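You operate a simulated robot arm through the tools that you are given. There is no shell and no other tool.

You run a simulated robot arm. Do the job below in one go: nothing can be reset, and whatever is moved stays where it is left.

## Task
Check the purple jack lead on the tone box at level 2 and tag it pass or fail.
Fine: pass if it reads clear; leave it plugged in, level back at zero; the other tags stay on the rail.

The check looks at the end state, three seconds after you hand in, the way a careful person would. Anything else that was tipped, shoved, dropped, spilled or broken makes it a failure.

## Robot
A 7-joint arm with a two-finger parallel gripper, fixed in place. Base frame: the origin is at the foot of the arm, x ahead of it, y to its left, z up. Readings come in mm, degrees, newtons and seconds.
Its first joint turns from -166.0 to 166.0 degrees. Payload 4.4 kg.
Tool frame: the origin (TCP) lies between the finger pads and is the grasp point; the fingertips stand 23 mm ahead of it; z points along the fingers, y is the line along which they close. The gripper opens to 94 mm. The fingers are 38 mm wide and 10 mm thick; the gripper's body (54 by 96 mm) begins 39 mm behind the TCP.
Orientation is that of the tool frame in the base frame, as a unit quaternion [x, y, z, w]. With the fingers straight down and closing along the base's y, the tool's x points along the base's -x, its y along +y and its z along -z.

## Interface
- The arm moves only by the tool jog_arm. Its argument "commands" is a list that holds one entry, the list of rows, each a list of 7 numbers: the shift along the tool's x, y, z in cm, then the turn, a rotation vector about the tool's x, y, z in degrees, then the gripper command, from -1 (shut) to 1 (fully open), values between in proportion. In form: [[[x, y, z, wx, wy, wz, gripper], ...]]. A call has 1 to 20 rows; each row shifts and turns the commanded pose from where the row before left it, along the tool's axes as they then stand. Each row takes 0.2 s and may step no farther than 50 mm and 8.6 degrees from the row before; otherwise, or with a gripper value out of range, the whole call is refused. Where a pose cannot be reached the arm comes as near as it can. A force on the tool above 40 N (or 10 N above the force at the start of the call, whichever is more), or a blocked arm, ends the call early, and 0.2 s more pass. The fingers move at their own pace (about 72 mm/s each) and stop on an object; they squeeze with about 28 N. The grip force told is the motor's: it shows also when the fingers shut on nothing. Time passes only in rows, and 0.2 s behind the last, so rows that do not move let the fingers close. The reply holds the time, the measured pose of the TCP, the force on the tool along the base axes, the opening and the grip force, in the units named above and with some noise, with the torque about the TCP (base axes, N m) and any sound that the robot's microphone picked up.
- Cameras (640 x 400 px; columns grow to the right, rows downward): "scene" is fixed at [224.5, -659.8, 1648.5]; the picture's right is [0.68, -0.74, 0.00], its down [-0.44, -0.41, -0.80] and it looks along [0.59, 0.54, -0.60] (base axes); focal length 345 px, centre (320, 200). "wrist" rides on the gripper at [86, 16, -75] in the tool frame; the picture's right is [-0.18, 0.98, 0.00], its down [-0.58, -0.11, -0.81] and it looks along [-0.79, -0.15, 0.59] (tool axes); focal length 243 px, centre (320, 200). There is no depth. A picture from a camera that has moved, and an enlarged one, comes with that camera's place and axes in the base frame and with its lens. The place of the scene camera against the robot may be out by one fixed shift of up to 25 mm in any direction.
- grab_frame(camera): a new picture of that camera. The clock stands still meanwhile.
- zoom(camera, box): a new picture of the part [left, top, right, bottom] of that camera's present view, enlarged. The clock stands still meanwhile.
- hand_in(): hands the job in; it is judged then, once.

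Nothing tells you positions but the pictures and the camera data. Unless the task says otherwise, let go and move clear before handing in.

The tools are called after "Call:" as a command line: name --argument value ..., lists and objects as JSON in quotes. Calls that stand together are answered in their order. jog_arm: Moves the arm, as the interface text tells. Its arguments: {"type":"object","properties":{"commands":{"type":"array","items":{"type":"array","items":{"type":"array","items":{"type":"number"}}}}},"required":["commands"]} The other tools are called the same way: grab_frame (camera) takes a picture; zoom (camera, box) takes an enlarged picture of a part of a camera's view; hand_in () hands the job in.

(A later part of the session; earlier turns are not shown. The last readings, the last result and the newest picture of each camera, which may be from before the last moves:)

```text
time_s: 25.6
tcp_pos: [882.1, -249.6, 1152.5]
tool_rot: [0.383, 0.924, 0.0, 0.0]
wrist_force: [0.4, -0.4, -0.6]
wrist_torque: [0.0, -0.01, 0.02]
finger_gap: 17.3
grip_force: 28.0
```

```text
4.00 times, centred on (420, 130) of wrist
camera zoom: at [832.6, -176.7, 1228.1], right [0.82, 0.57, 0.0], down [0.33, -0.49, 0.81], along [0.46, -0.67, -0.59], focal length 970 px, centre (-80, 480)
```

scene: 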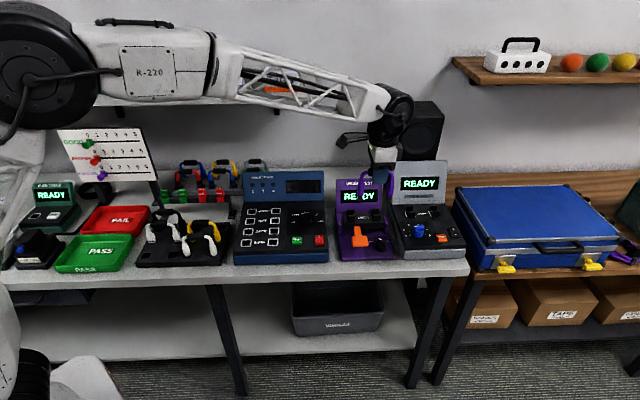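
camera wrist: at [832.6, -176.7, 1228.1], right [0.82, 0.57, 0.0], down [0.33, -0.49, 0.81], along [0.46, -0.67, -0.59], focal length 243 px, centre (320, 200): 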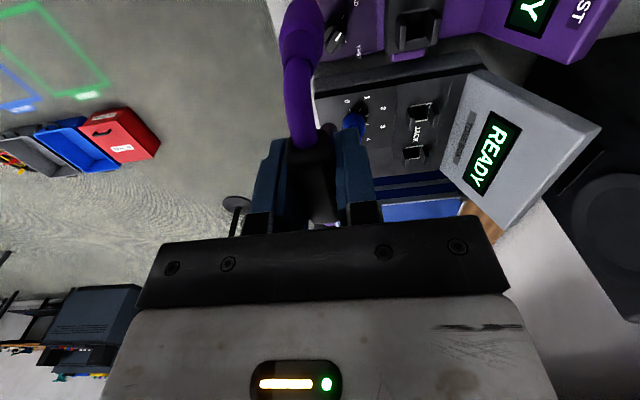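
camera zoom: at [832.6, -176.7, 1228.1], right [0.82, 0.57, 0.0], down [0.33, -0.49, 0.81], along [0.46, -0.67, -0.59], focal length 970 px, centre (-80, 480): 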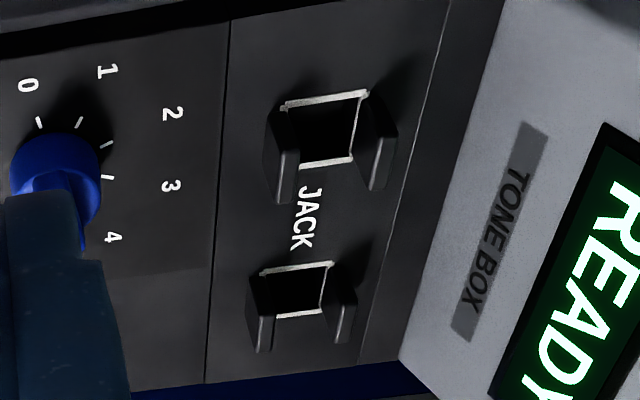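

The jack panel is essentially level, with plug guides in front of and behind each square hole. I put the sockets at s≈951 and 1033 mm along the bench at z≈908. I'll move over them and stop well above to check alignment.

Call:
jog_arm --commands '[[[-3.84, 2.5, 0, 0, 0, 0, -1], [-3.84, 2.5, 0, 0, 0, 0, -1], [-3.84, 2.5, 0, 0, 0, 0, -1], [-3.84, 2.5, 0, 0, 0, 0, -1], [-3.84, 2.5, 0, 0, 0, 0, -1], [0, 0, 2.5, 0, 0, 0, -1], [0, 0, 2.5, 0, 0, 0, -1], [0, 0, 2.5, 0, 0, 0, -1], [0, 0, 2.0, 0, 0, 0, -1], [0, 0, 0, 0, 0, 0, -1], [0, 0, 0, 0, 0, 0, -1]]]'

Call:
grab_frame --camera "wrist"

Call:
grab_frame --camera "scene"

Call:
zoom --camera "scene" --box '[385, 150, 475, 250]'

Call:
zoom --camera "wrist" --box '[240, 0, 440, 180]'

```text
time_s: 28.0
tcp_pos: [1106.7, -295.2, 1055.0]
tool_rot: [0.383, 0.924, -0.001, 0.0]
wrist_force: [-0.2, -0.4, -0.4]
wrist_torque: [0.0, 0.01, 0.0]
finger_gap: 17.5
grip_force: 27.7
```

```text
taken
camera wrist: at [1057.7, -222.5, 1130.8], right [0.82, 0.57, 0.0], down [0.33, -0.49, 0.81], along [0.46, -0.67, -0.59], focal length 243 px, centre (320, 200)
```

wrist: 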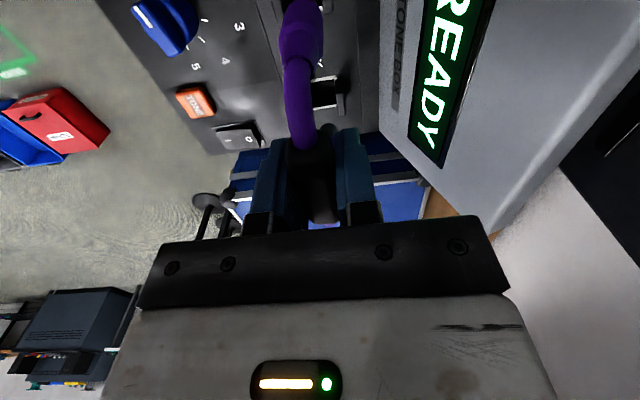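

```text
taken
```

scene: 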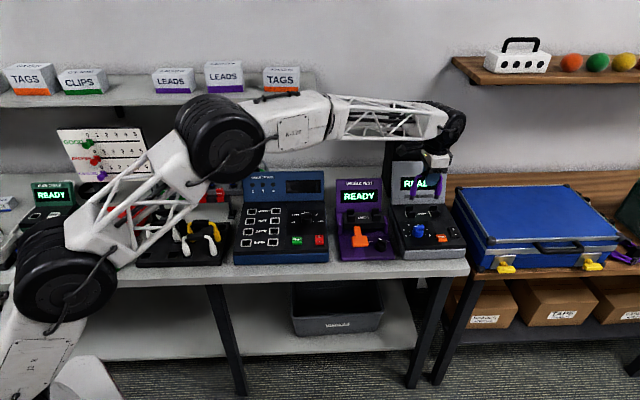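

```text
4.00 times, centred on (430, 200) of scene
camera zoom: at [224.5, -659.8, 1648.5], right [0.68, -0.74, 0.0], down [-0.44, -0.41, -0.8], along [0.59, 0.54, -0.6], focal length 1380 px, centre (-120, 200)
```

zoom: 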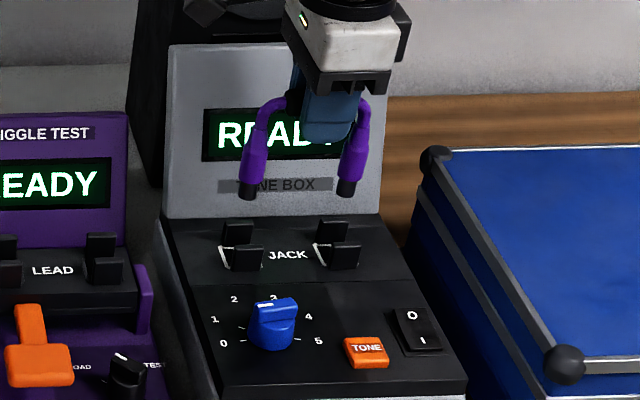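

```text
2.22 times, centred on (340, 90) of wrist
camera zoom: at [1057.7, -222.5, 1130.8], right [0.82, 0.57, 0.0], down [0.33, -0.49, 0.81], along [0.46, -0.67, -0.59], focal length 539 px, centre (276, 444)
```

zoom: 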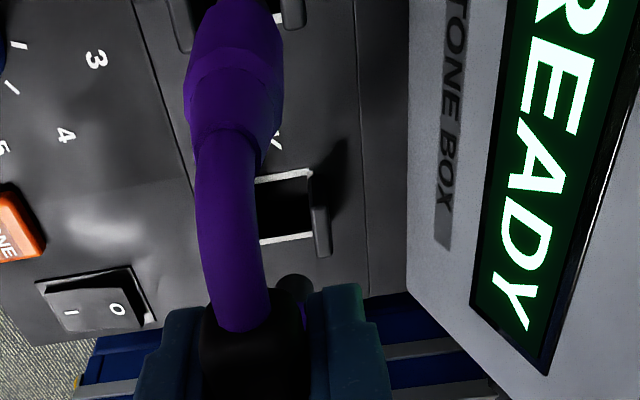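

The lead hangs vertically over the sockets. I'll take fine zooms to get the remaining offset.

Call:
zoom --camera "scene" --box '[400, 185, 450, 225]'

Call:
zoom --camera "wrist" --box '[270, 0, 370, 80]'

```text
10.00 times, centred on (425, 205) of scene
camera zoom: at [224.5, -659.8, 1648.5], right [0.68, -0.74, 0.0], down [-0.44, -0.41, -0.8], along [0.59, 0.54, -0.6], focal length 3451 px, centre (-730, 150)
```

zoom: 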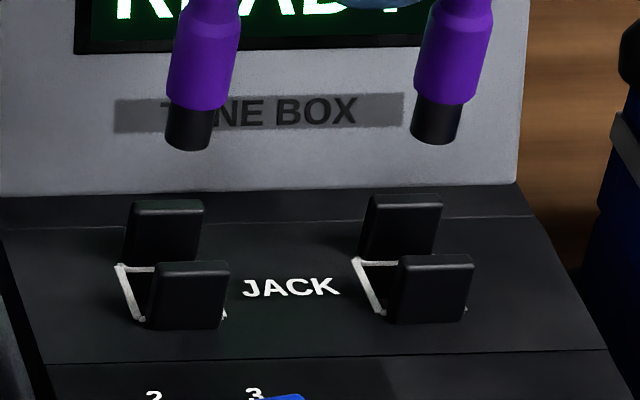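

```text
5.00 times, centred on (320, 40) of wrist
camera zoom: at [1057.7, -222.5, 1130.8], right [0.82, 0.57, 0.0], down [0.33, -0.49, 0.81], along [0.46, -0.67, -0.59], focal length 1213 px, centre (320, 1000)
```

zoom: 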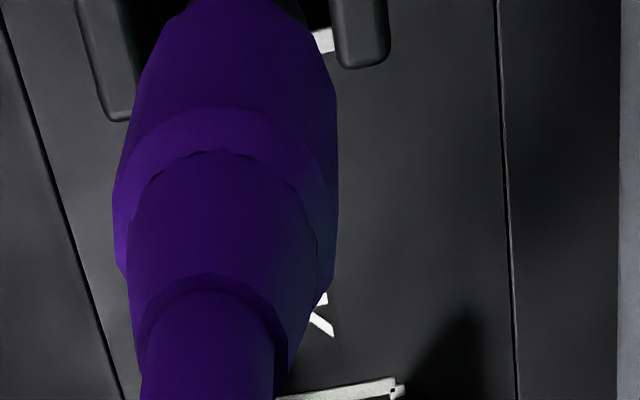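

The plugs need about 3.5 mm right and 3.7 mm toward the front. I'll correct this, lower 25 mm and check again.

Call:
jog_arm --commands '[[[-0.33, -0.37, 0, 0, 0, 0, -1], [0, 0, 1.25, 0, 0, 0, -1], [0, 0, 1.25, 0, 0, 0, -1], [0, 0, 0, 0, 0, 0, -1], [0, 0, 0, 0, 0, 0, -1]]]'

Call:
zoom --camera "scene" --box '[400, 185, 450, 225]'

Call:
zoom --camera "wrist" --box '[250, 0, 410, 130]'

```text
time_s: 29.2
tcp_pos: [1104.5, -299.8, 1031.5]
tool_rot: [0.383, 0.924, 0.0, 0.0]
wrist_force: [-0.3, 0.1, -0.8]
wrist_torque: [0.01, -0.04, 0.03]
finger_gap: 17.5
grip_force: 28.1
```

```text
10.00 times, centred on (425, 205) of scene
camera zoom: at [224.5, -659.8, 1648.5], right [0.68, -0.74, 0.0], down [-0.44, -0.41, -0.8], along [0.59, 0.54, -0.6], focal length 3451 px, centre (-730, 150)
```

zoom: 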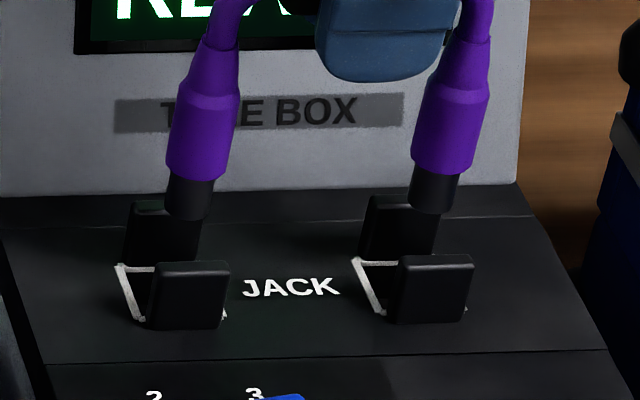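

```text
3.08 times, centred on (330, 65) of wrist
camera zoom: at [1056.2, -227.6, 1106.3], right [0.82, 0.57, 0.0], down [0.33, -0.49, 0.81], along [0.46, -0.67, -0.59], focal length 746 px, centre (289, 615)
```

zoom: 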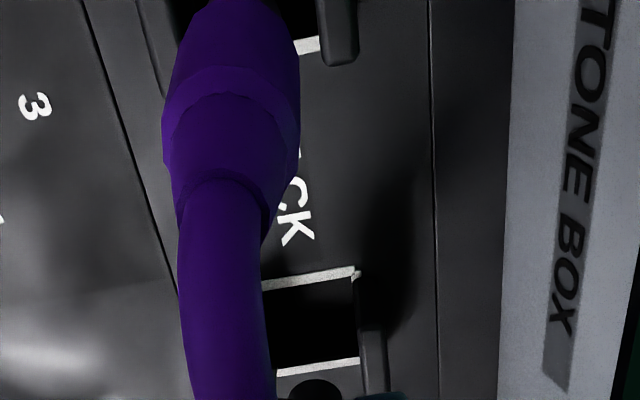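

Alignment now looks within a millimetre or so. I'll lower slowly into the sockets while watching the force.

Call:
jog_arm --commands '[[[0.03, -0.05, 1.0, 0, 0, 0, -1], [0, 0, 1.0, 0, 0, 0, -1], [0, 0, 0.5, 0, 0, 0, -1], [0, 0, 0, 0, 0, 0, -1]]]'

Call:
zoom --camera "scene" --box '[400, 185, 450, 225]'

Call:
zoom --camera "wrist" --box '[250, 0, 410, 130]'

```text
time_s: 30.2
tcp_pos: [1103.7, -301.6, 1007.1]
tool_rot: [0.383, 0.924, 0.0, 0.0]
wrist_force: [0.2, -0.5, -0.5]
wrist_torque: [0.0, -0.02, -0.01]
finger_gap: 17.6
grip_force: 28.0
```

```text
10.00 times, centred on (425, 205) of scene
camera zoom: at [224.5, -659.8, 1648.5], right [0.68, -0.74, 0.0], down [-0.44, -0.41, -0.8], along [0.59, 0.54, -0.6], focal length 3451 px, centre (-730, 150)
```

zoom: 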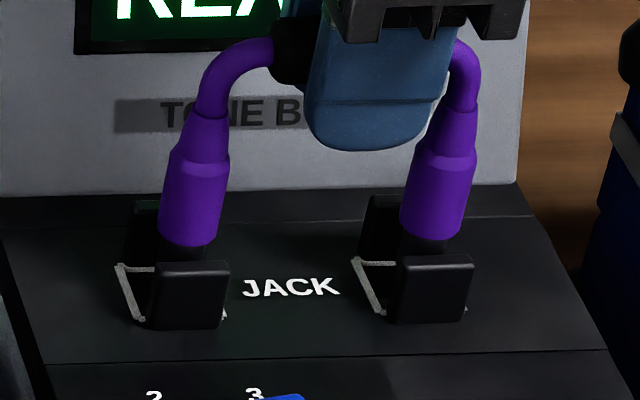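

```text
3.08 times, centred on (330, 65) of wrist
camera zoom: at [1054.1, -229.9, 1082.0], right [0.82, 0.57, 0.0], down [0.33, -0.49, 0.81], along [0.46, -0.67, -0.59], focal length 746 px, centre (289, 615)
```

zoom: 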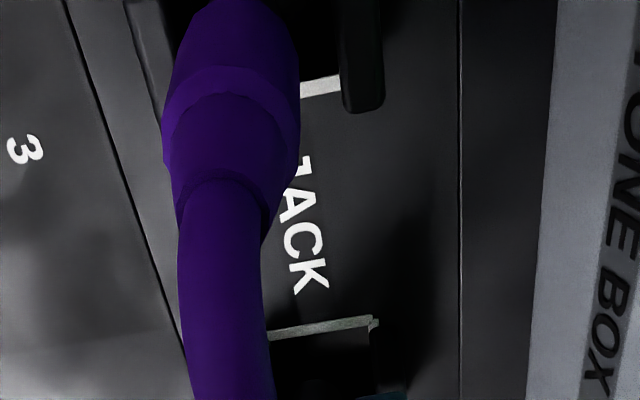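

The tips are now between the guide plates with no contact force. I'll check clearance front and back.

Call:
zoom --camera "wrist" --box '[275, 0, 365, 60]'

Call:
zoom --camera "scene" --box '[405, 190, 430, 220]'

```text
6.67 times, centred on (320, 30) of wrist
camera zoom: at [1054.1, -229.9, 1082.0], right [0.82, 0.57, 0.0], down [0.33, -0.49, 0.81], along [0.46, -0.67, -0.59], focal length 1618 px, centre (320, 1333)
```

zoom: 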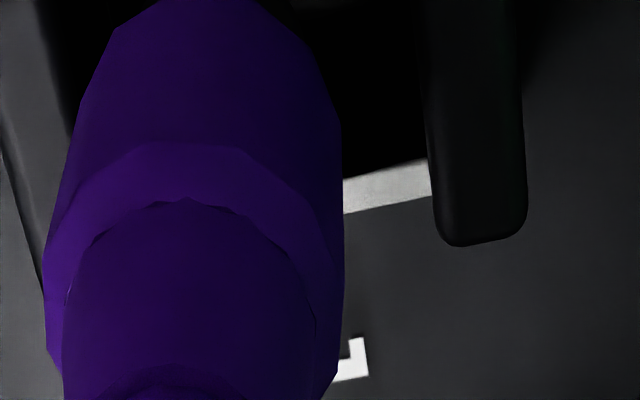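

```text
13.33 times, centred on (418, 205) of scene
camera zoom: at [224.5, -659.8, 1648.5], right [0.68, -0.74, 0.0], down [-0.44, -0.41, -0.8], along [0.59, 0.54, -0.6], focal length 4602 px, centre (-980, 133)
```

zoom: 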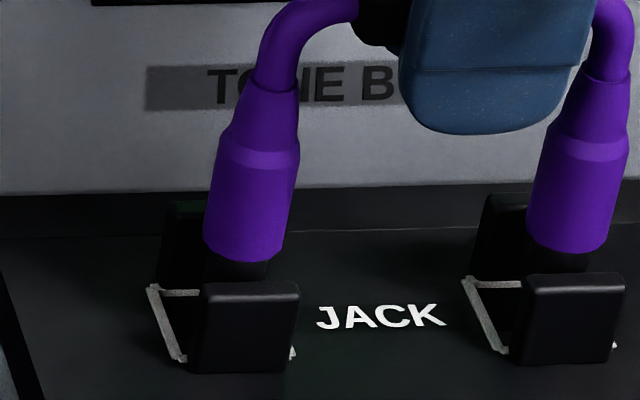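

The lead has drifted about 3.5 mm toward the front plate as I lowered it. I'll correct by 3.5 mm to the back and re-measure.

Call:
jog_arm --commands '[[[0, 0.35, 0, 0, 0, 0, -1], [0, 0, 0, 0, 0, 0, -1], [0, 0, 0, 0, 0, 0, -1]]]'

Call:
zoom --camera "wrist" --box '[250, 0, 410, 130]'

Call:
zoom --camera "wrist" --box '[275, 0, 365, 60]'

Call:
zoom --camera "scene" --box '[405, 190, 430, 220]'

```text
time_s: 31.0
tcp_pos: [1107.1, -300.8, 1007.1]
tool_rot: [0.383, 0.924, 0.0, 0.0]
wrist_force: [0.0, 0.4, -1.5]
wrist_torque: [0.02, -0.01, 0.0]
finger_gap: 17.6
grip_force: 28.3
```

```text
3.08 times, centred on (330, 65) of wrist
camera zoom: at [1057.4, -227.7, 1082.2], right [0.82, 0.57, 0.0], down [0.33, -0.49, 0.81], along [0.46, -0.67, -0.59], focal length 746 px, centre (289, 615)
```

zoom: 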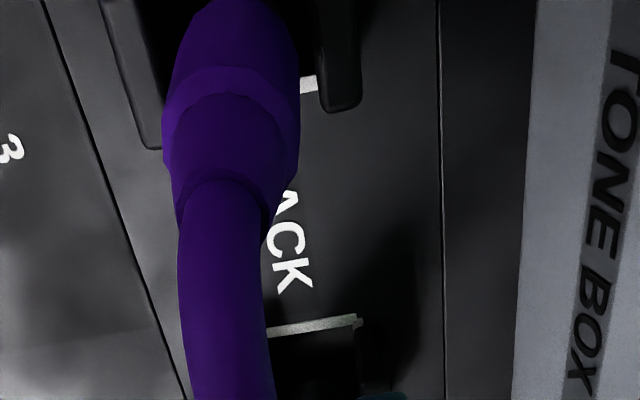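

```text
6.67 times, centred on (320, 30) of wrist
camera zoom: at [1057.4, -227.7, 1082.2], right [0.82, 0.57, 0.0], down [0.33, -0.49, 0.81], along [0.46, -0.67, -0.59], focal length 1618 px, centre (320, 1333)
```

zoom: 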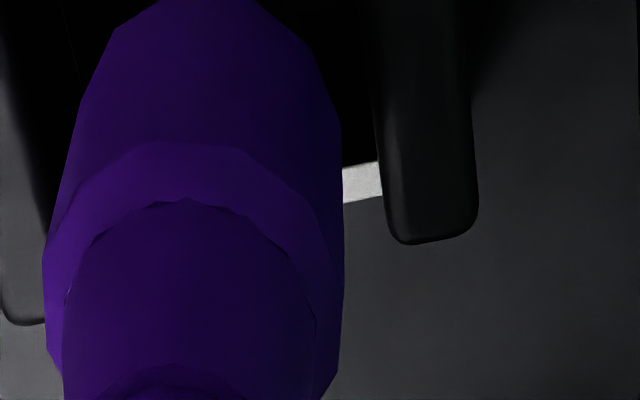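

```text
13.33 times, centred on (418, 205) of scene
camera zoom: at [224.5, -659.8, 1648.5], right [0.68, -0.74, 0.0], down [-0.44, -0.41, -0.8], along [0.59, 0.54, -0.6], focal length 4602 px, centre (-980, 133)
```

zoom: 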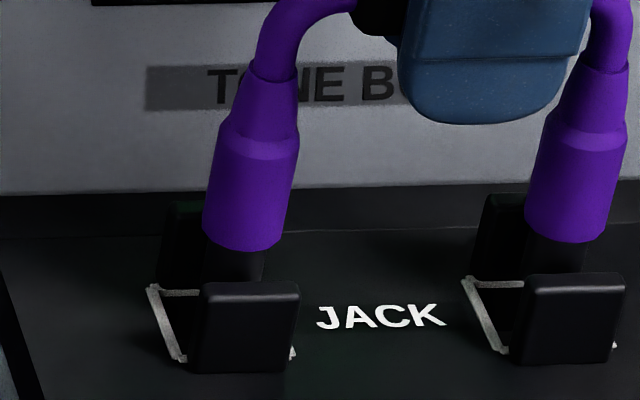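

Now the plugs are centred between the plates to about a millimetre. I'll go down another 12 mm and check.

Call:
jog_arm --commands '[[[0, -0.03, 0.6, 0, 0, 0, -1], [0, 0, 0.6, 0, 0, 0, -1], [0, 0, 0, 0, 0, 0, -1], [0, 0, 0, 0, 0, 0, -1]]]'

Call:
zoom --camera "wrist" --box '[250, 0, 410, 130]'

Call:
zoom --camera "scene" --box '[405, 190, 430, 220]'

```text
time_s: 32.0
tcp_pos: [1107.2, -299.3, 994.5]
tool_rot: [0.383, 0.924, 0.0, 0.0]
wrist_force: [0.3, -0.8, -1.4]
wrist_torque: [0.0, 0.0, 0.01]
finger_gap: 17.5
grip_force: 28.4
```

```text
3.08 times, centred on (330, 65) of wrist
camera zoom: at [1057.0, -227.9, 1069.9], right [0.82, 0.57, 0.0], down [0.33, -0.49, 0.81], along [0.46, -0.67, -0.59], focal length 746 px, centre (289, 615)
```

zoom: 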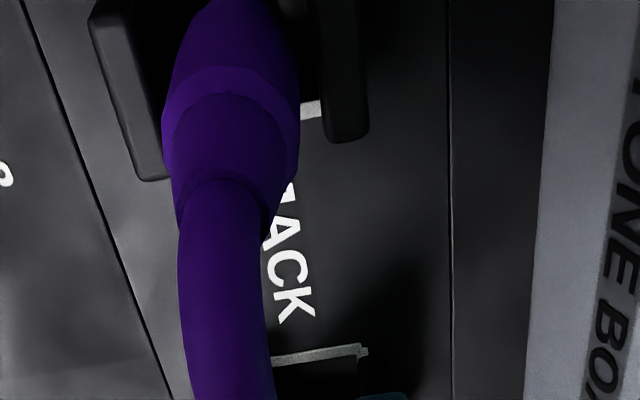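

```text
13.33 times, centred on (418, 205) of scene
camera zoom: at [224.5, -659.8, 1648.5], right [0.68, -0.74, 0.0], down [-0.44, -0.41, -0.8], along [0.59, 0.54, -0.6], focal length 4602 px, centre (-980, 133)
```

zoom: 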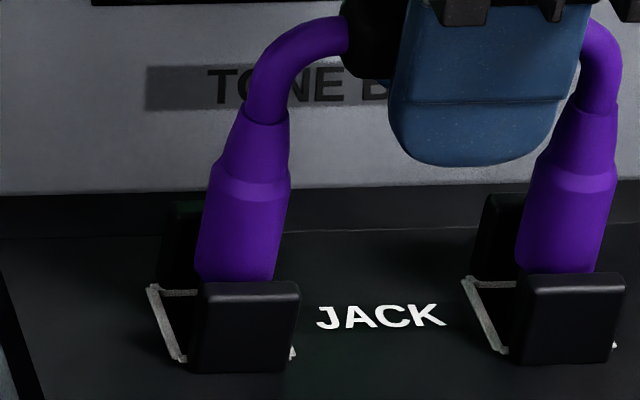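

Everything is aligned (scene plug centres match plate centres). Lowering further.

Call:
jog_arm --commands '[[[0, 0.03, 0.5, 0, 0, 0, -1], [0, 0, 0.5, 0, 0, 0, -1], [0, 0, 0, 0, 0, 0, -1], [0, 0, 0, 0, 0, 0, -1]]]'

Call:
zoom --camera "wrist" --box '[250, 0, 410, 130]'

Call:
zoom --camera "scene" --box '[405, 190, 430, 220]'

```text
time_s: 33.0
tcp_pos: [1108.3, -298.2, 985.5]
tool_rot: [0.383, 0.924, 0.0, -0.001]
wrist_force: [-0.3, 0.0, -0.8]
wrist_torque: [0.0, 0.0, 0.0]
finger_gap: 17.4
grip_force: 28.3
```

```text
3.08 times, centred on (330, 65) of wrist
camera zoom: at [1058.0, -226.6, 1060.2], right [0.82, 0.57, 0.0], down [0.33, -0.49, 0.81], along [0.46, -0.67, -0.59], focal length 746 px, centre (289, 615)
```

zoom: 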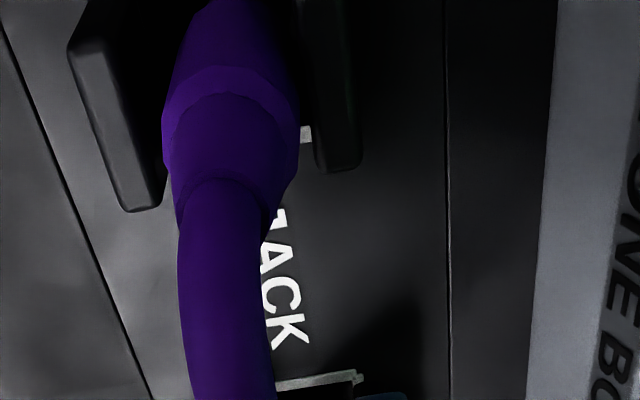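

```text
13.33 times, centred on (418, 205) of scene
camera zoom: at [224.5, -659.8, 1648.5], right [0.68, -0.74, 0.0], down [-0.44, -0.41, -0.8], along [0.59, 0.54, -0.6], focal length 4602 px, centre (-980, 133)
```

zoom: 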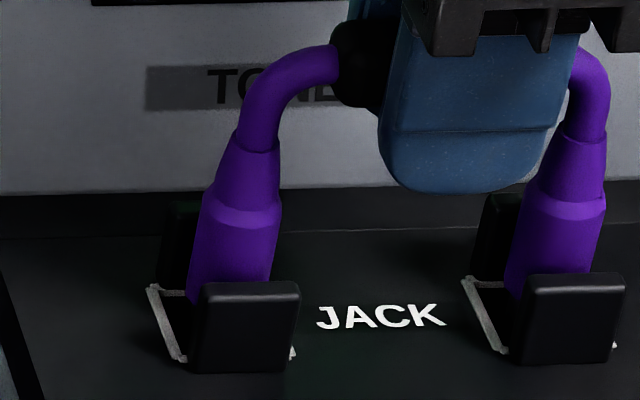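

Slightly behind centre by about 1.3 mm; I'll correct this and continue lowering in small steps.

Call:
jog_arm --commands '[[[0.04, -0.12, 0.0, 0, 0, 0, -1], [0, 0, 0.5, 0, 0, 0, -1], [0, 0, 0.4, 0, 0, 0, -1], [0, 0, 0, 0, 0, 0, -1], [0, 0, 0, 0, 0, 0, -1]]]'

Call:
zoom --camera "wrist" --box '[250, 0, 410, 130]'

Call:
zoom --camera "scene" --box '[405, 190, 430, 220]'

```text
time_s: 34.3
tcp_pos: [1106.8, -298.6, 980.1]
tool_rot: [0.382, 0.924, 0.0, 0.002]
wrist_force: [-0.3, 0.0, 3.5]
wrist_torque: [-0.12, -0.03, 0.02]
finger_gap: 17.7
grip_force: 28.1
stopped in row 5: the force on the tool passed its limit at 41 N (the readings are from after the stop); the commanded pose is now the measured one
```

```text
3.08 times, centred on (330, 65) of wrist
camera zoom: at [1057.1, -226.8, 1054.4], right [0.82, 0.57, 0.0], down [0.33, -0.49, 0.81], along [0.46, -0.67, -0.59], focal length 746 px, centre (289, 615)
```

zoom: 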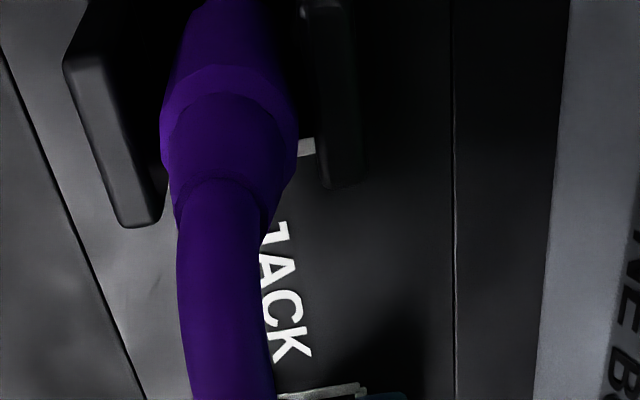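

```text
13.33 times, centred on (418, 205) of scene
camera zoom: at [224.5, -659.8, 1648.5], right [0.68, -0.74, 0.0], down [-0.44, -0.41, -0.8], along [0.59, 0.54, -0.6], focal length 4602 px, centre (-980, 133)
```

zoom: 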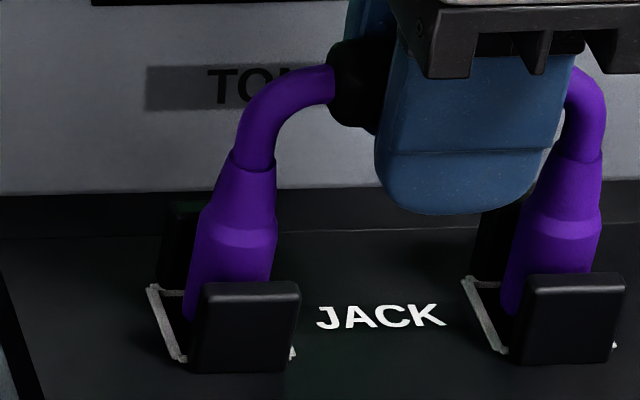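

A 41 N contact stopped me at z=980. I'll check whether the plugs are seated or caught on something.

Call:
zoom --camera "wrist" --box '[260, 0, 380, 80]'

Call:
zoom --camera "scene" --box '[385, 150, 475, 250]'

Call:
zoom --camera "scene" --box '[420, 195, 445, 220]'

```text
5.00 times, centred on (320, 40) of wrist
camera zoom: at [1057.1, -226.8, 1054.4], right [0.82, 0.57, 0.0], down [0.33, -0.49, 0.81], along [0.46, -0.67, -0.59], focal length 1213 px, centre (320, 1000)
```

zoom: 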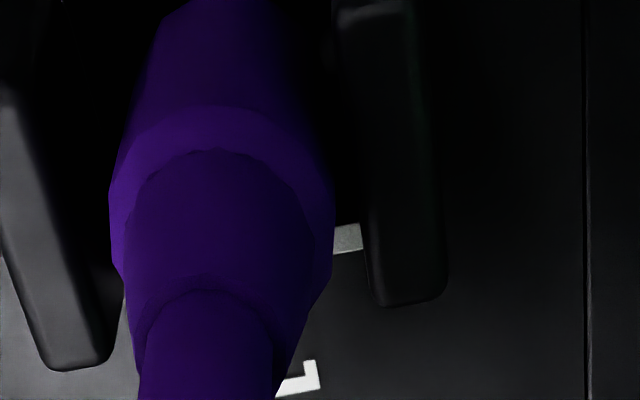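

```text
4.00 times, centred on (430, 200) of scene
camera zoom: at [224.5, -659.8, 1648.5], right [0.68, -0.74, 0.0], down [-0.44, -0.41, -0.8], along [0.59, 0.54, -0.6], focal length 1380 px, centre (-120, 200)
```

zoom: 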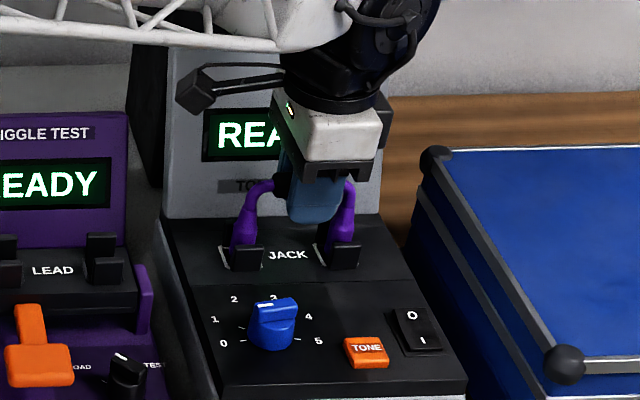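

```text
16.00 times, centred on (432, 208) of scene
camera zoom: at [224.5, -659.8, 1648.5], right [0.68, -0.74, 0.0], down [-0.44, -0.41, -0.8], along [0.59, 0.54, -0.6], focal length 5522 px, centre (-1480, 80)
```

zoom: 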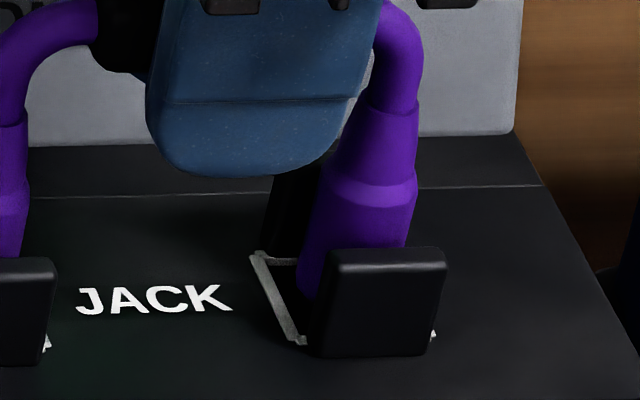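

The plugs are centred between the guides, and the purple bodies appear to be down at panel level. I'll press gently again to see if there is any further travel.

Call:
jog_arm --commands '[[[-0.06, 0, 0.0, 0, 0, 0, -1], [0, 0, 0.15, 0, 0, 0, -1], [0, 0, 0.1, 0, 0, 0, -1], [0, 0, 0, 0, 0, 0, -1], [0, 0, 0, 0, 0, 0, -1]]]'

Call:
zoom --camera "scene" --box '[405, 190, 445, 222]'

```text
time_s: 35.5
tcp_pos: [1108.1, -300.7, 979.3]
tool_rot: [0.382, 0.924, -0.001, 0.004]
wrist_force: [-7.6, 11.8, 32.9]
wrist_torque: [0.14, 0.02, 0.01]
finger_gap: 17.5
grip_force: 27.9
```

```text
12.50 times, centred on (425, 206) of scene
camera zoom: at [224.5, -659.8, 1648.5], right [0.68, -0.74, 0.0], down [-0.44, -0.41, -0.8], along [0.59, 0.54, -0.6], focal length 4314 px, centre (-992, 125)
```

zoom: 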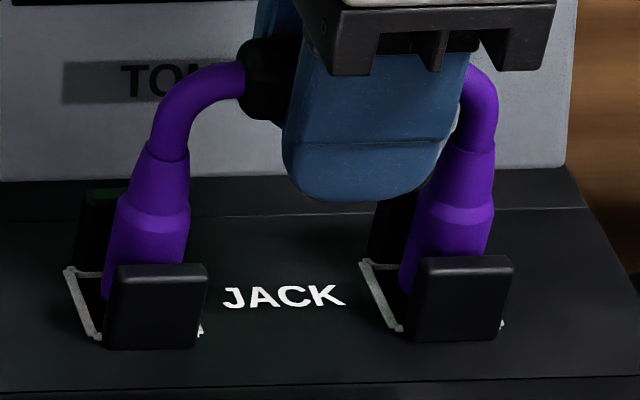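

The lead sits solid at 979 mm with 33 N on it, so it looks bottomed. I'll relax the push, open the fingers a little, and see if it stays upright.

Call:
jog_arm --commands '[[[0.06, 0, -0.22, 0, 0, 0, -1], [0, 0, 0, 0, 0, 0, -1], [0, 0, 0, 0, 0, 0, -0.3], [0, 0, 0, 0, 0, 0, 0.1], [0, 0, 0, 0, 0, 0, 0.1], [0, 0, 0, 0, 0, 0, 0.1]]]'

Call:
zoom --camera "scene" --box '[395, 165, 455, 225]'

Call:
grab_frame --camera "wrist"

```text
time_s: 36.9
tcp_pos: [1105.1, -300.9, 978.1]
tool_rot: [0.383, 0.924, 0.0, 0.002]
wrist_force: [0.4, -0.1, -0.3]
wrist_torque: [-0.01, 0.03, -0.01]
finger_gap: 51.6
grip_force: 0.1
```

```text
6.67 times, centred on (425, 195) of scene
camera zoom: at [224.5, -659.8, 1648.5], right [0.68, -0.74, 0.0], down [-0.44, -0.41, -0.8], along [0.59, 0.54, -0.6], focal length 2301 px, centre (-380, 233)
```

zoom: 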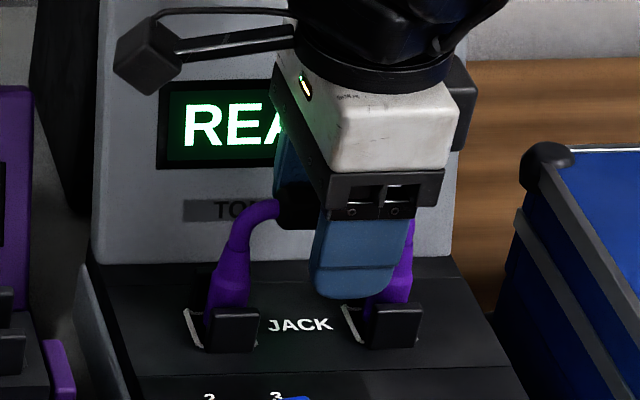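

```text
taken
camera wrist: at [1057.0, -228.0, 1053.4], right [0.82, 0.57, 0.0], down [0.33, -0.49, 0.81], along [0.46, -0.67, -0.59], focal length 243 px, centre (320, 200)
```

wrist: 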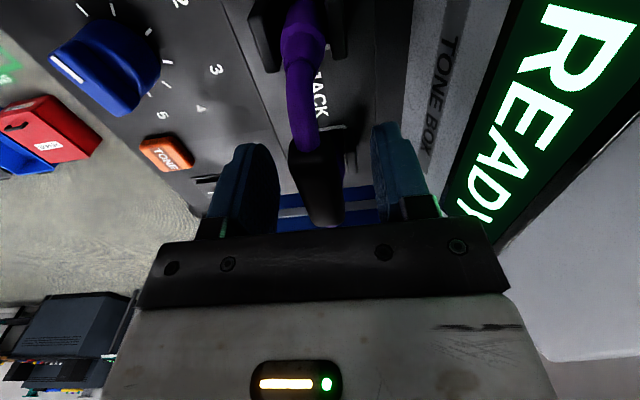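

The lead stays in. I'll raise the gripper straight up and check the lead.

Call:
jog_arm --commands '[[[0, 0, -1, 0, 0, 0, 0.1], [0, 0, -2, 0, 0, 0, 0.1], [0, 0, -3, 0, 0, 0, 0.1], [0, 0, -3, 0, 0, 0, 0.1], [0, 0, -3, 0, 0, 0, 0.1], [0, 0, 0, 0, 0, 0, 0.1]]]'

Call:
zoom --camera "scene" --box '[395, 165, 455, 225]'

Call:
zoom --camera "wrist" --box '[200, 0, 440, 200]'

```text
time_s: 38.3
tcp_pos: [1105.9, -297.7, 1101.5]
tool_rot: [0.382, 0.924, 0.0, 0.003]
wrist_force: [0.4, -0.1, 0.1]
wrist_torque: [-0.03, -0.01, 0.0]
finger_gap: 51.6
grip_force: 0.0
```

```text
6.67 times, centred on (425, 195) of scene
camera zoom: at [224.5, -659.8, 1648.5], right [0.68, -0.74, 0.0], down [-0.44, -0.41, -0.8], along [0.59, 0.54, -0.6], focal length 2301 px, centre (-380, 233)
```

zoom: 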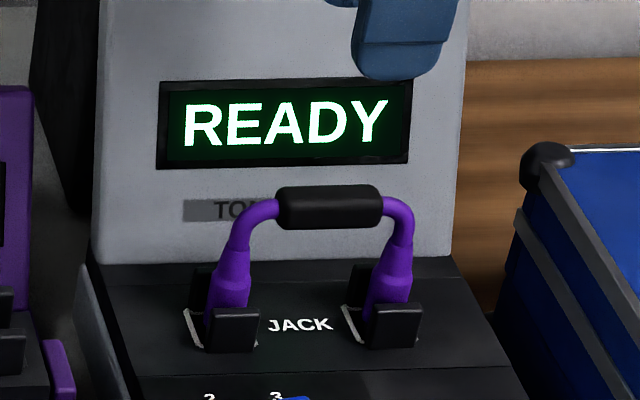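

```text
2.00 times, centred on (320, 100) of wrist
camera zoom: at [1056.6, -224.6, 1175.3], right [0.82, 0.57, 0.0], down [0.33, -0.49, 0.81], along [0.46, -0.67, -0.59], focal length 485 px, centre (320, 400)
```

zoom: 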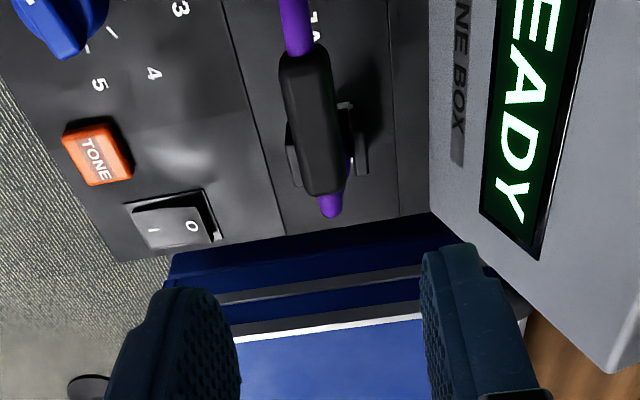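

The lead stands squarely in both sockets and the display reads READY. Next is the level knob; I'll look at its shape closely to plan the grip.

Call:
zoom --camera "scene" --box '[400, 215, 440, 245]'

Call:
jog_arm --commands '[[[2, -3, 0, 0, 0, -5.5, 0.1], [2, -3, 0, 0, 0, -5.5, 0.1], [0.2, -3.6, 0, 0, 0, 0, 0.1], [0, 0, 0, 0, 0, 0, 0.1]]]'

Call:
grab_frame --camera "wrist"

Call:
zoom --camera "wrist" --box '[220, 0, 420, 160]'

```text
13.33 times, centred on (420, 230) of scene
camera zoom: at [224.5, -659.8, 1648.5], right [0.68, -0.74, 0.0], down [-0.44, -0.41, -0.8], along [0.59, 0.54, -0.6], focal length 4602 px, centre (-1013, -200)
```

zoom: 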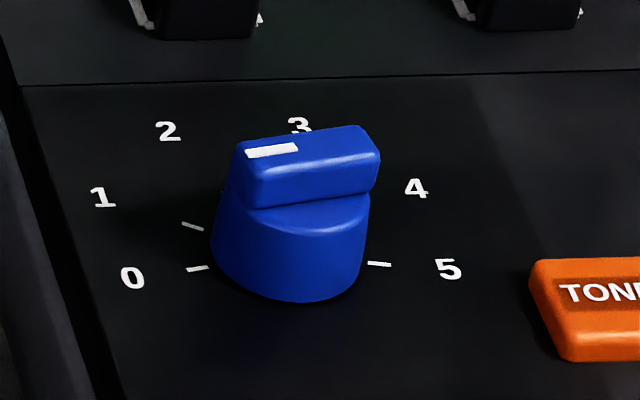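

```text
time_s: 39.3
tcp_pos: [1014.6, -347.2, 1097.0]
tool_rot: [0.292, 0.956, 0.0, 0.004]
wrist_force: [-0.2, 0.3, 0.4]
wrist_torque: [0.02, 0.03, 0.01]
finger_gap: 51.8
grip_force: 0.0
```

```text
taken
camera wrist: at [951.4, -286.2, 1172.4], right [0.7, 0.71, 0.0], down [0.42, -0.41, 0.81], along [0.58, -0.57, -0.59], focal length 243 px, centre (320, 200)
```

wrist: 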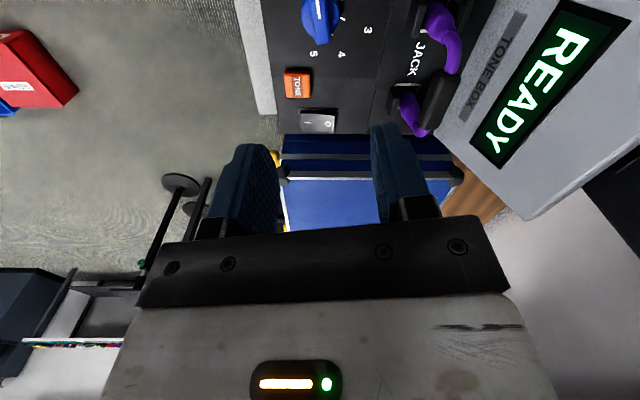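

```text
2.50 times, centred on (320, 80) of wrist
camera zoom: at [951.4, -286.2, 1172.4], right [0.7, 0.71, 0.0], down [0.42, -0.41, 0.81], along [0.58, -0.57, -0.59], focal length 606 px, centre (320, 500)
```

zoom: 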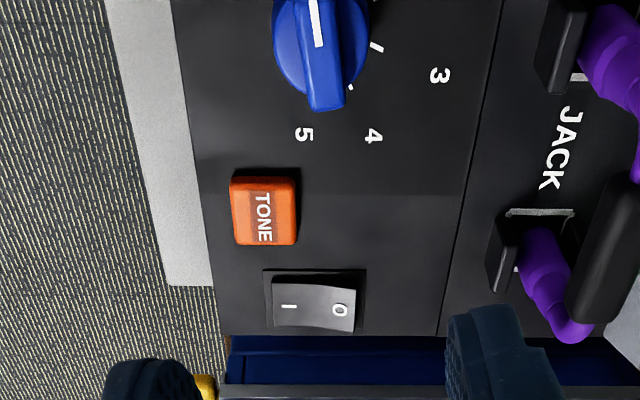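

The knob ridge is parallel to my fingers' width now. I'll centre over it and lower to just above it for a check.

Call:
jog_arm --commands '[[[1.3, 0.26, 0, 0, 0, 0, -0.2], [0, 0, 4, 0, 0, 0, -0.2], [0, 0, 4, 0, 0, 0, -0.2], [0, 0, 2, 0, 0, 0, -0.2], [0, 0, 0, 0, 0, 0, -0.2], [0, 0, 0, 0, 0, 0, -0.2]]]'

Call:
grab_frame --camera "wrist"

Call:
zoom --camera "wrist" --box '[250, 60, 390, 180]'

Call:
zoom --camera "scene" --box '[395, 180, 455, 250]'

```text
time_s: 40.7
tcp_pos: [1008.3, -336.5, 996.2]
tool_rot: [0.292, 0.956, 0.0, 0.002]
wrist_force: [0.1, -0.2, 0.3]
wrist_torque: [0.01, 0.0, 0.01]
finger_gap: 37.5
grip_force: 0.0
```

```text
taken
camera wrist: at [944.8, -275.2, 1071.4], right [0.7, 0.71, 0.0], down [0.42, -0.41, 0.81], along [0.58, -0.57, -0.59], focal length 243 px, centre (320, 200)
```

wrist: 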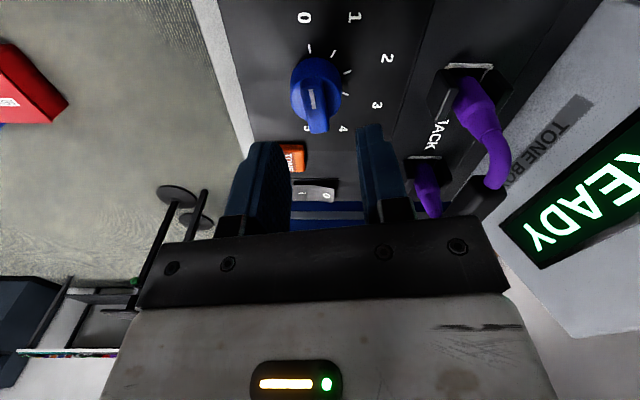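

```text
3.33 times, centred on (320, 120) of wrist
camera zoom: at [944.8, -275.2, 1071.4], right [0.7, 0.71, 0.0], down [0.42, -0.41, 0.81], along [0.58, -0.57, -0.59], focal length 809 px, centre (320, 467)
```

zoom: 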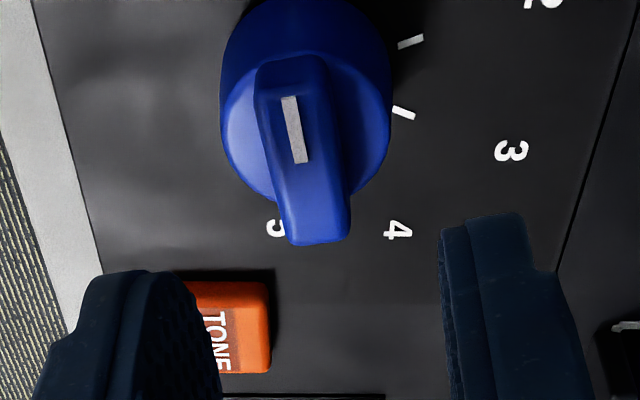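

```text
5.71 times, centred on (425, 215) of scene
camera zoom: at [224.5, -659.8, 1648.5], right [0.68, -0.74, 0.0], down [-0.44, -0.41, -0.8], along [0.59, 0.54, -0.6], focal length 1972 px, centre (-280, 114)
```

zoom: 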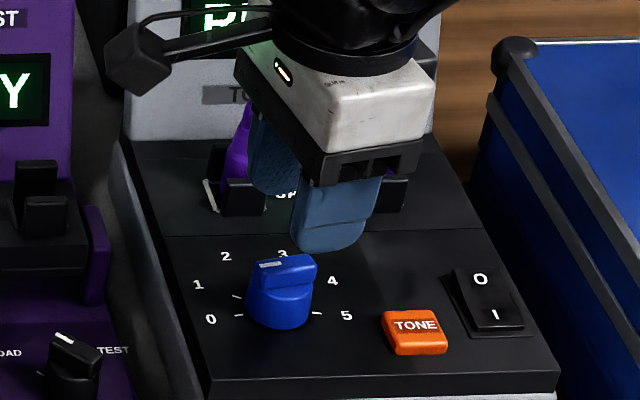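

I need about 3.6 mm toward the front. I'll correct and go down to just above the ridge.

Call:
jog_arm --commands '[[[0, -0.36, 1.5, 0, 0, 0, -0.2], [0, 0, 1.5, 0, 0, 0, -0.2], [0, 0, 0, 0, 0, 0, -0.2], [0, 0, 0, 0, 0, 0, -0.2], [0, 0, 0, 0, 0, 0, -0.2]]]'

Call:
zoom --camera "wrist" --box '[250, 60, 390, 180]'

Call:
zoom --camera "scene" --box '[395, 180, 455, 250]'

```text
time_s: 41.9
tcp_pos: [1006.3, -338.7, 966.4]
tool_rot: [0.293, 0.956, 0.0, 0.003]
wrist_force: [-0.3, -0.2, -0.4]
wrist_torque: [0.0, 0.0, -0.02]
finger_gap: 37.5
grip_force: 0.1
```

```text
3.33 times, centred on (320, 120) of wrist
camera zoom: at [943.5, -278.2, 1042.1], right [0.7, 0.71, 0.0], down [0.42, -0.41, 0.81], along [0.58, -0.57, -0.59], focal length 809 px, centre (320, 467)
```

zoom: 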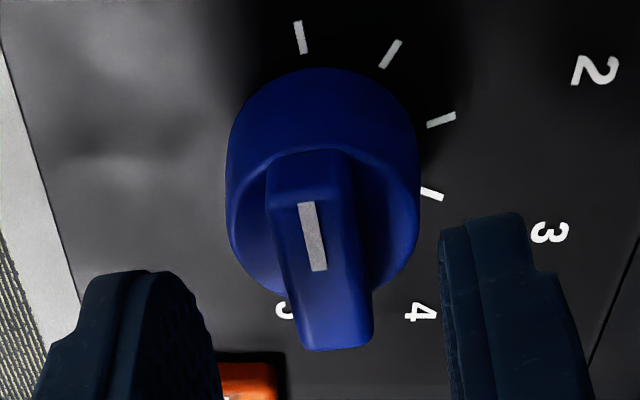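

```text
5.71 times, centred on (425, 215) of scene
camera zoom: at [224.5, -659.8, 1648.5], right [0.68, -0.74, 0.0], down [-0.44, -0.41, -0.8], along [0.59, 0.54, -0.6], focal length 1972 px, centre (-280, 114)
```

zoom: 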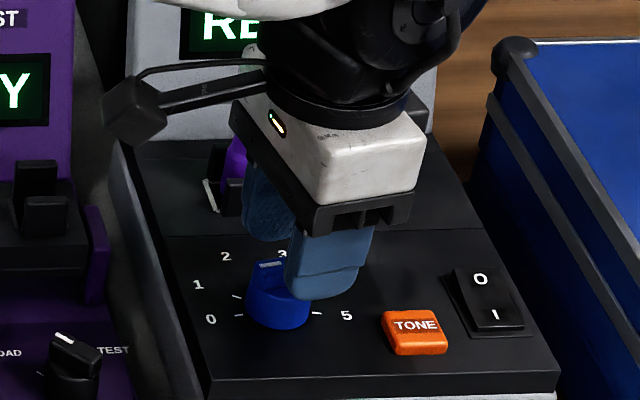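

The ridge is centred across the fingers; I need ~4 mm along it. I'll shift, lower so the fingertips straddle the ridge, and close to feel its width.

Call:
jog_arm --commands '[[[-0.4, 0.0, 0, 0, 0, 0, -0.2], [0, 0, 1.0, 0, 0, 0, -0.3], [0, 0, 1.0, 0, 0, 0, -0.4], [0, 0, 0, 0, 0, 0, -0.4], [0, 0, 0, 0, 0, 0, -0.4]]]'

Call:
zoom --camera "wrist" --box '[250, 60, 390, 180]'

Call:
zoom --camera "scene" --box '[395, 180, 455, 250]'

```text
time_s: 42.8
tcp_pos: [1008.1, -340.9, 955.3]
tool_rot: [0.292, 0.957, 0.0, 0.007]
wrist_force: [-0.8, -0.1, 5.8]
wrist_torque: [0.0, 0.08, 0.01]
finger_gap: 28.0
grip_force: 0.1
stopped in row 4: the force on the tool passed its limit at 44 N (the readings are from after the stop); the commanded pose is now the measured one
```

```text
3.33 times, centred on (320, 120) of wrist
camera zoom: at [945.1, -279.8, 1030.5], right [0.7, 0.71, 0.01], down [0.41, -0.41, 0.81], along [0.58, -0.57, -0.58], focal length 809 px, centre (320, 467)
```

zoom: 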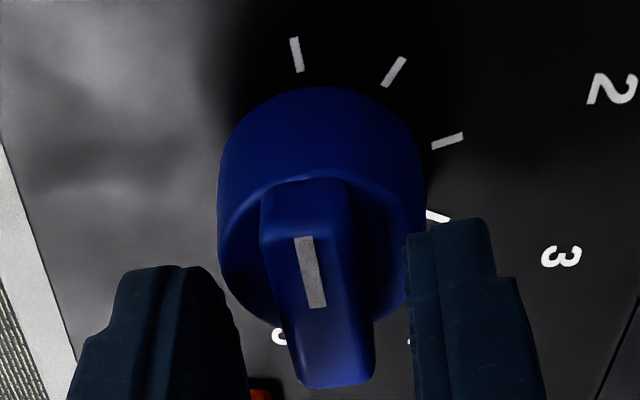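

```text
5.71 times, centred on (425, 215) of scene
camera zoom: at [224.5, -659.8, 1648.5], right [0.68, -0.74, 0.0], down [-0.44, -0.41, -0.8], along [0.59, 0.54, -0.6], focal length 1972 px, centre (-280, 114)
```

zoom: 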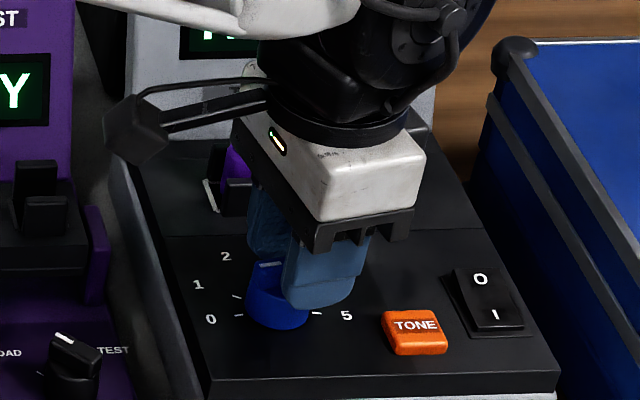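

The fingertips touched the knob body's top, so the knob is taller than I assumed (ridge about 932–945). With that height the knob axis is ~8 mm left of the tool; I'll raise, shift, and come down to just above the body.

Call:
jog_arm --commands '[[[0, 0, -1.2, 0, 0, 0, -0.4], [0.78, 0.13, 0, 0, 0, 0, -0.4], [0, 0, 0, 0, 0, 0, -0.4], [0, 0, 0, 0, 0, 0, -0.4]]]'

Call:
zoom --camera "wrist" --box '[250, 60, 390, 180]'

Call:
zoom --camera "scene" --box '[395, 180, 455, 250]'

```text
time_s: 43.8
tcp_pos: [1002.7, -334.9, 967.7]
tool_rot: [0.291, 0.957, 0.0, 0.006]
wrist_force: [-1.1, -0.5, 0.0]
wrist_torque: [-0.01, 0.01, -0.01]
finger_gap: 28.3
grip_force: 0.1
```

```text
3.33 times, centred on (320, 120) of wrist
camera zoom: at [938.9, -273.5, 1042.6], right [0.7, 0.71, 0.01], down [0.41, -0.41, 0.81], along [0.58, -0.57, -0.58], focal length 809 px, centre (320, 467)
```

zoom: 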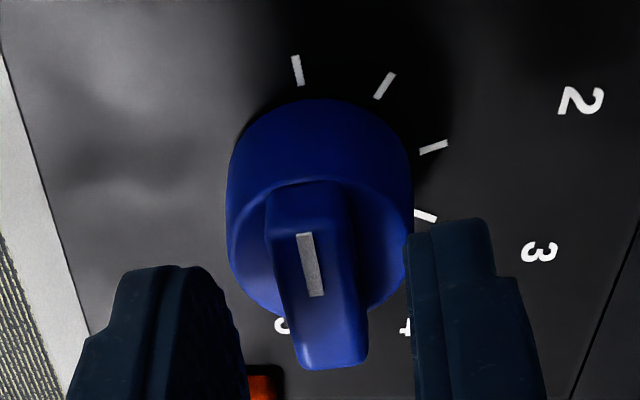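

```text
5.71 times, centred on (425, 215) of scene
camera zoom: at [224.5, -659.8, 1648.5], right [0.68, -0.74, 0.0], down [-0.44, -0.41, -0.8], along [0.59, 0.54, -0.6], focal length 1972 px, centre (-280, 114)
```

zoom: 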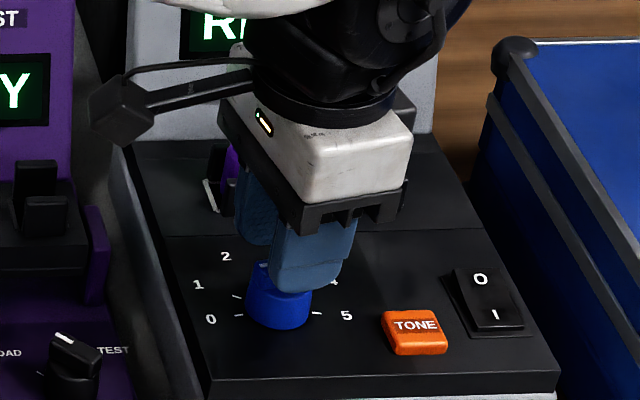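

Centred within about 1.5 mm now. Lowering to z≈957 and closing on the ridge.

Call:
jog_arm --commands '[[[-0.12, 0, 0.5, 0, 0, 0, -0.4], [0, 0, 0.5, 0, 0, 0, -0.4], [0, 0, 0, 0, 0, 0, -0.4], [0, 0, 0, 0, 0, 0, -1], [0, 0, 0, 0, 0, 0, -1], [0, 0, 0, 0, 0, 0, -1]]]'

Call:
zoom --camera "scene" --box '[395, 180, 455, 250]'

Call:
zoom --camera "wrist" --box '[250, 60, 390, 180]'

```text
time_s: 45.2
tcp_pos: [1004.0, -335.7, 958.4]
tool_rot: [0.291, 0.957, 0.0, 0.006]
wrist_force: [10.5, 11.5, -0.5]
wrist_torque: [-0.17, -0.5, -0.9]
finger_gap: 13.1
grip_force: 45.3
```

```text
5.71 times, centred on (425, 215) of scene
camera zoom: at [224.5, -659.8, 1648.5], right [0.68, -0.74, 0.0], down [-0.44, -0.41, -0.8], along [0.59, 0.54, -0.6], focal length 1972 px, centre (-280, 114)
```

zoom: 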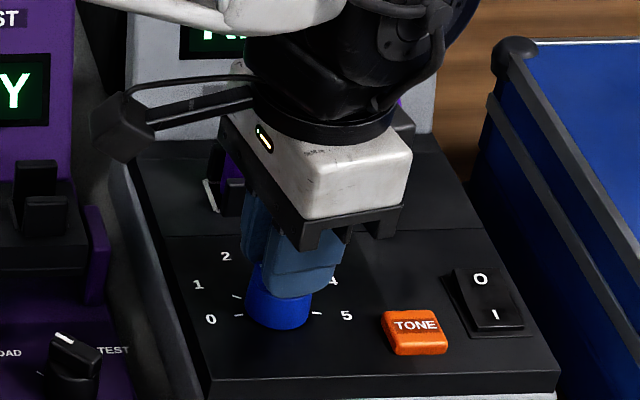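

```text
3.33 times, centred on (320, 120) of wrist
camera zoom: at [940.2, -274.8, 1032.2], right [0.7, 0.71, 0.01], down [0.41, -0.41, 0.81], along [0.58, -0.57, -0.58], focal length 809 px, centre (320, 467)
```

zoom: 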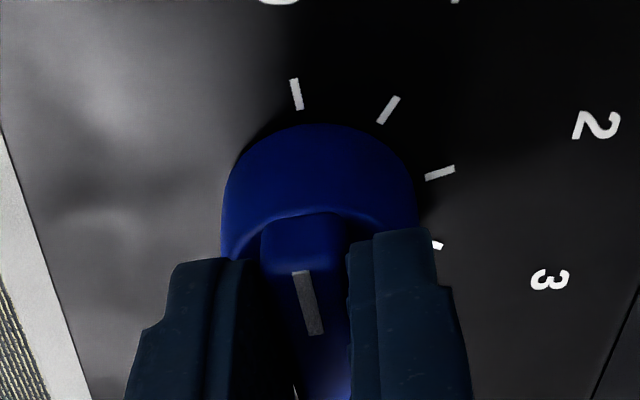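

I'm gripping the ridge (13.1 mm) with a 15 N side load, so the knob sits slightly further back. I'll shift 1.3 mm back and loosen the fingers to a light straddle before turning.

Call:
jog_arm --commands '[[[0, 0.13, 0, 0, 0, 0, -1], [0, 0, 0, 0, 0, 0, -1], [0, 0, 0, 0, 0, 0, -0.67], [0, 0, 0, 0, 0, 0, -0.67]]]'

Call:
zoom --camera "wrist" --box '[250, 60, 390, 180]'

```text
time_s: 46.2
tcp_pos: [1004.8, -334.9, 958.0]
tool_rot: [0.291, 0.957, 0.0, 0.005]
wrist_force: [0.2, 0.8, 0.7]
wrist_torque: [-0.01, 0.01, 0.0]
finger_gap: 15.4
grip_force: 0.0
```

```text
3.33 times, centred on (320, 120) of wrist
camera zoom: at [940.9, -274.4, 1032.0], right [0.7, 0.71, 0.01], down [0.41, -0.41, 0.81], along [0.58, -0.57, -0.58], focal length 809 px, centre (320, 467)
```

zoom: 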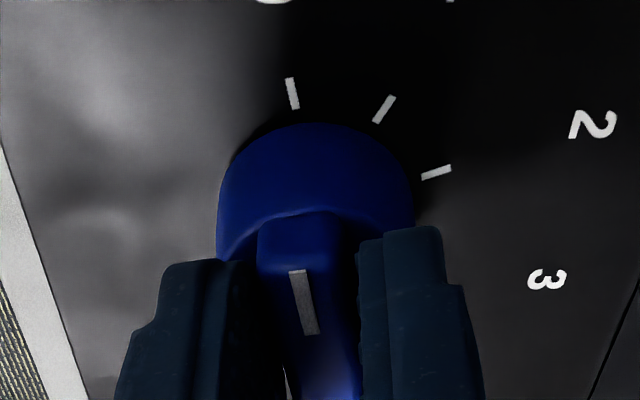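

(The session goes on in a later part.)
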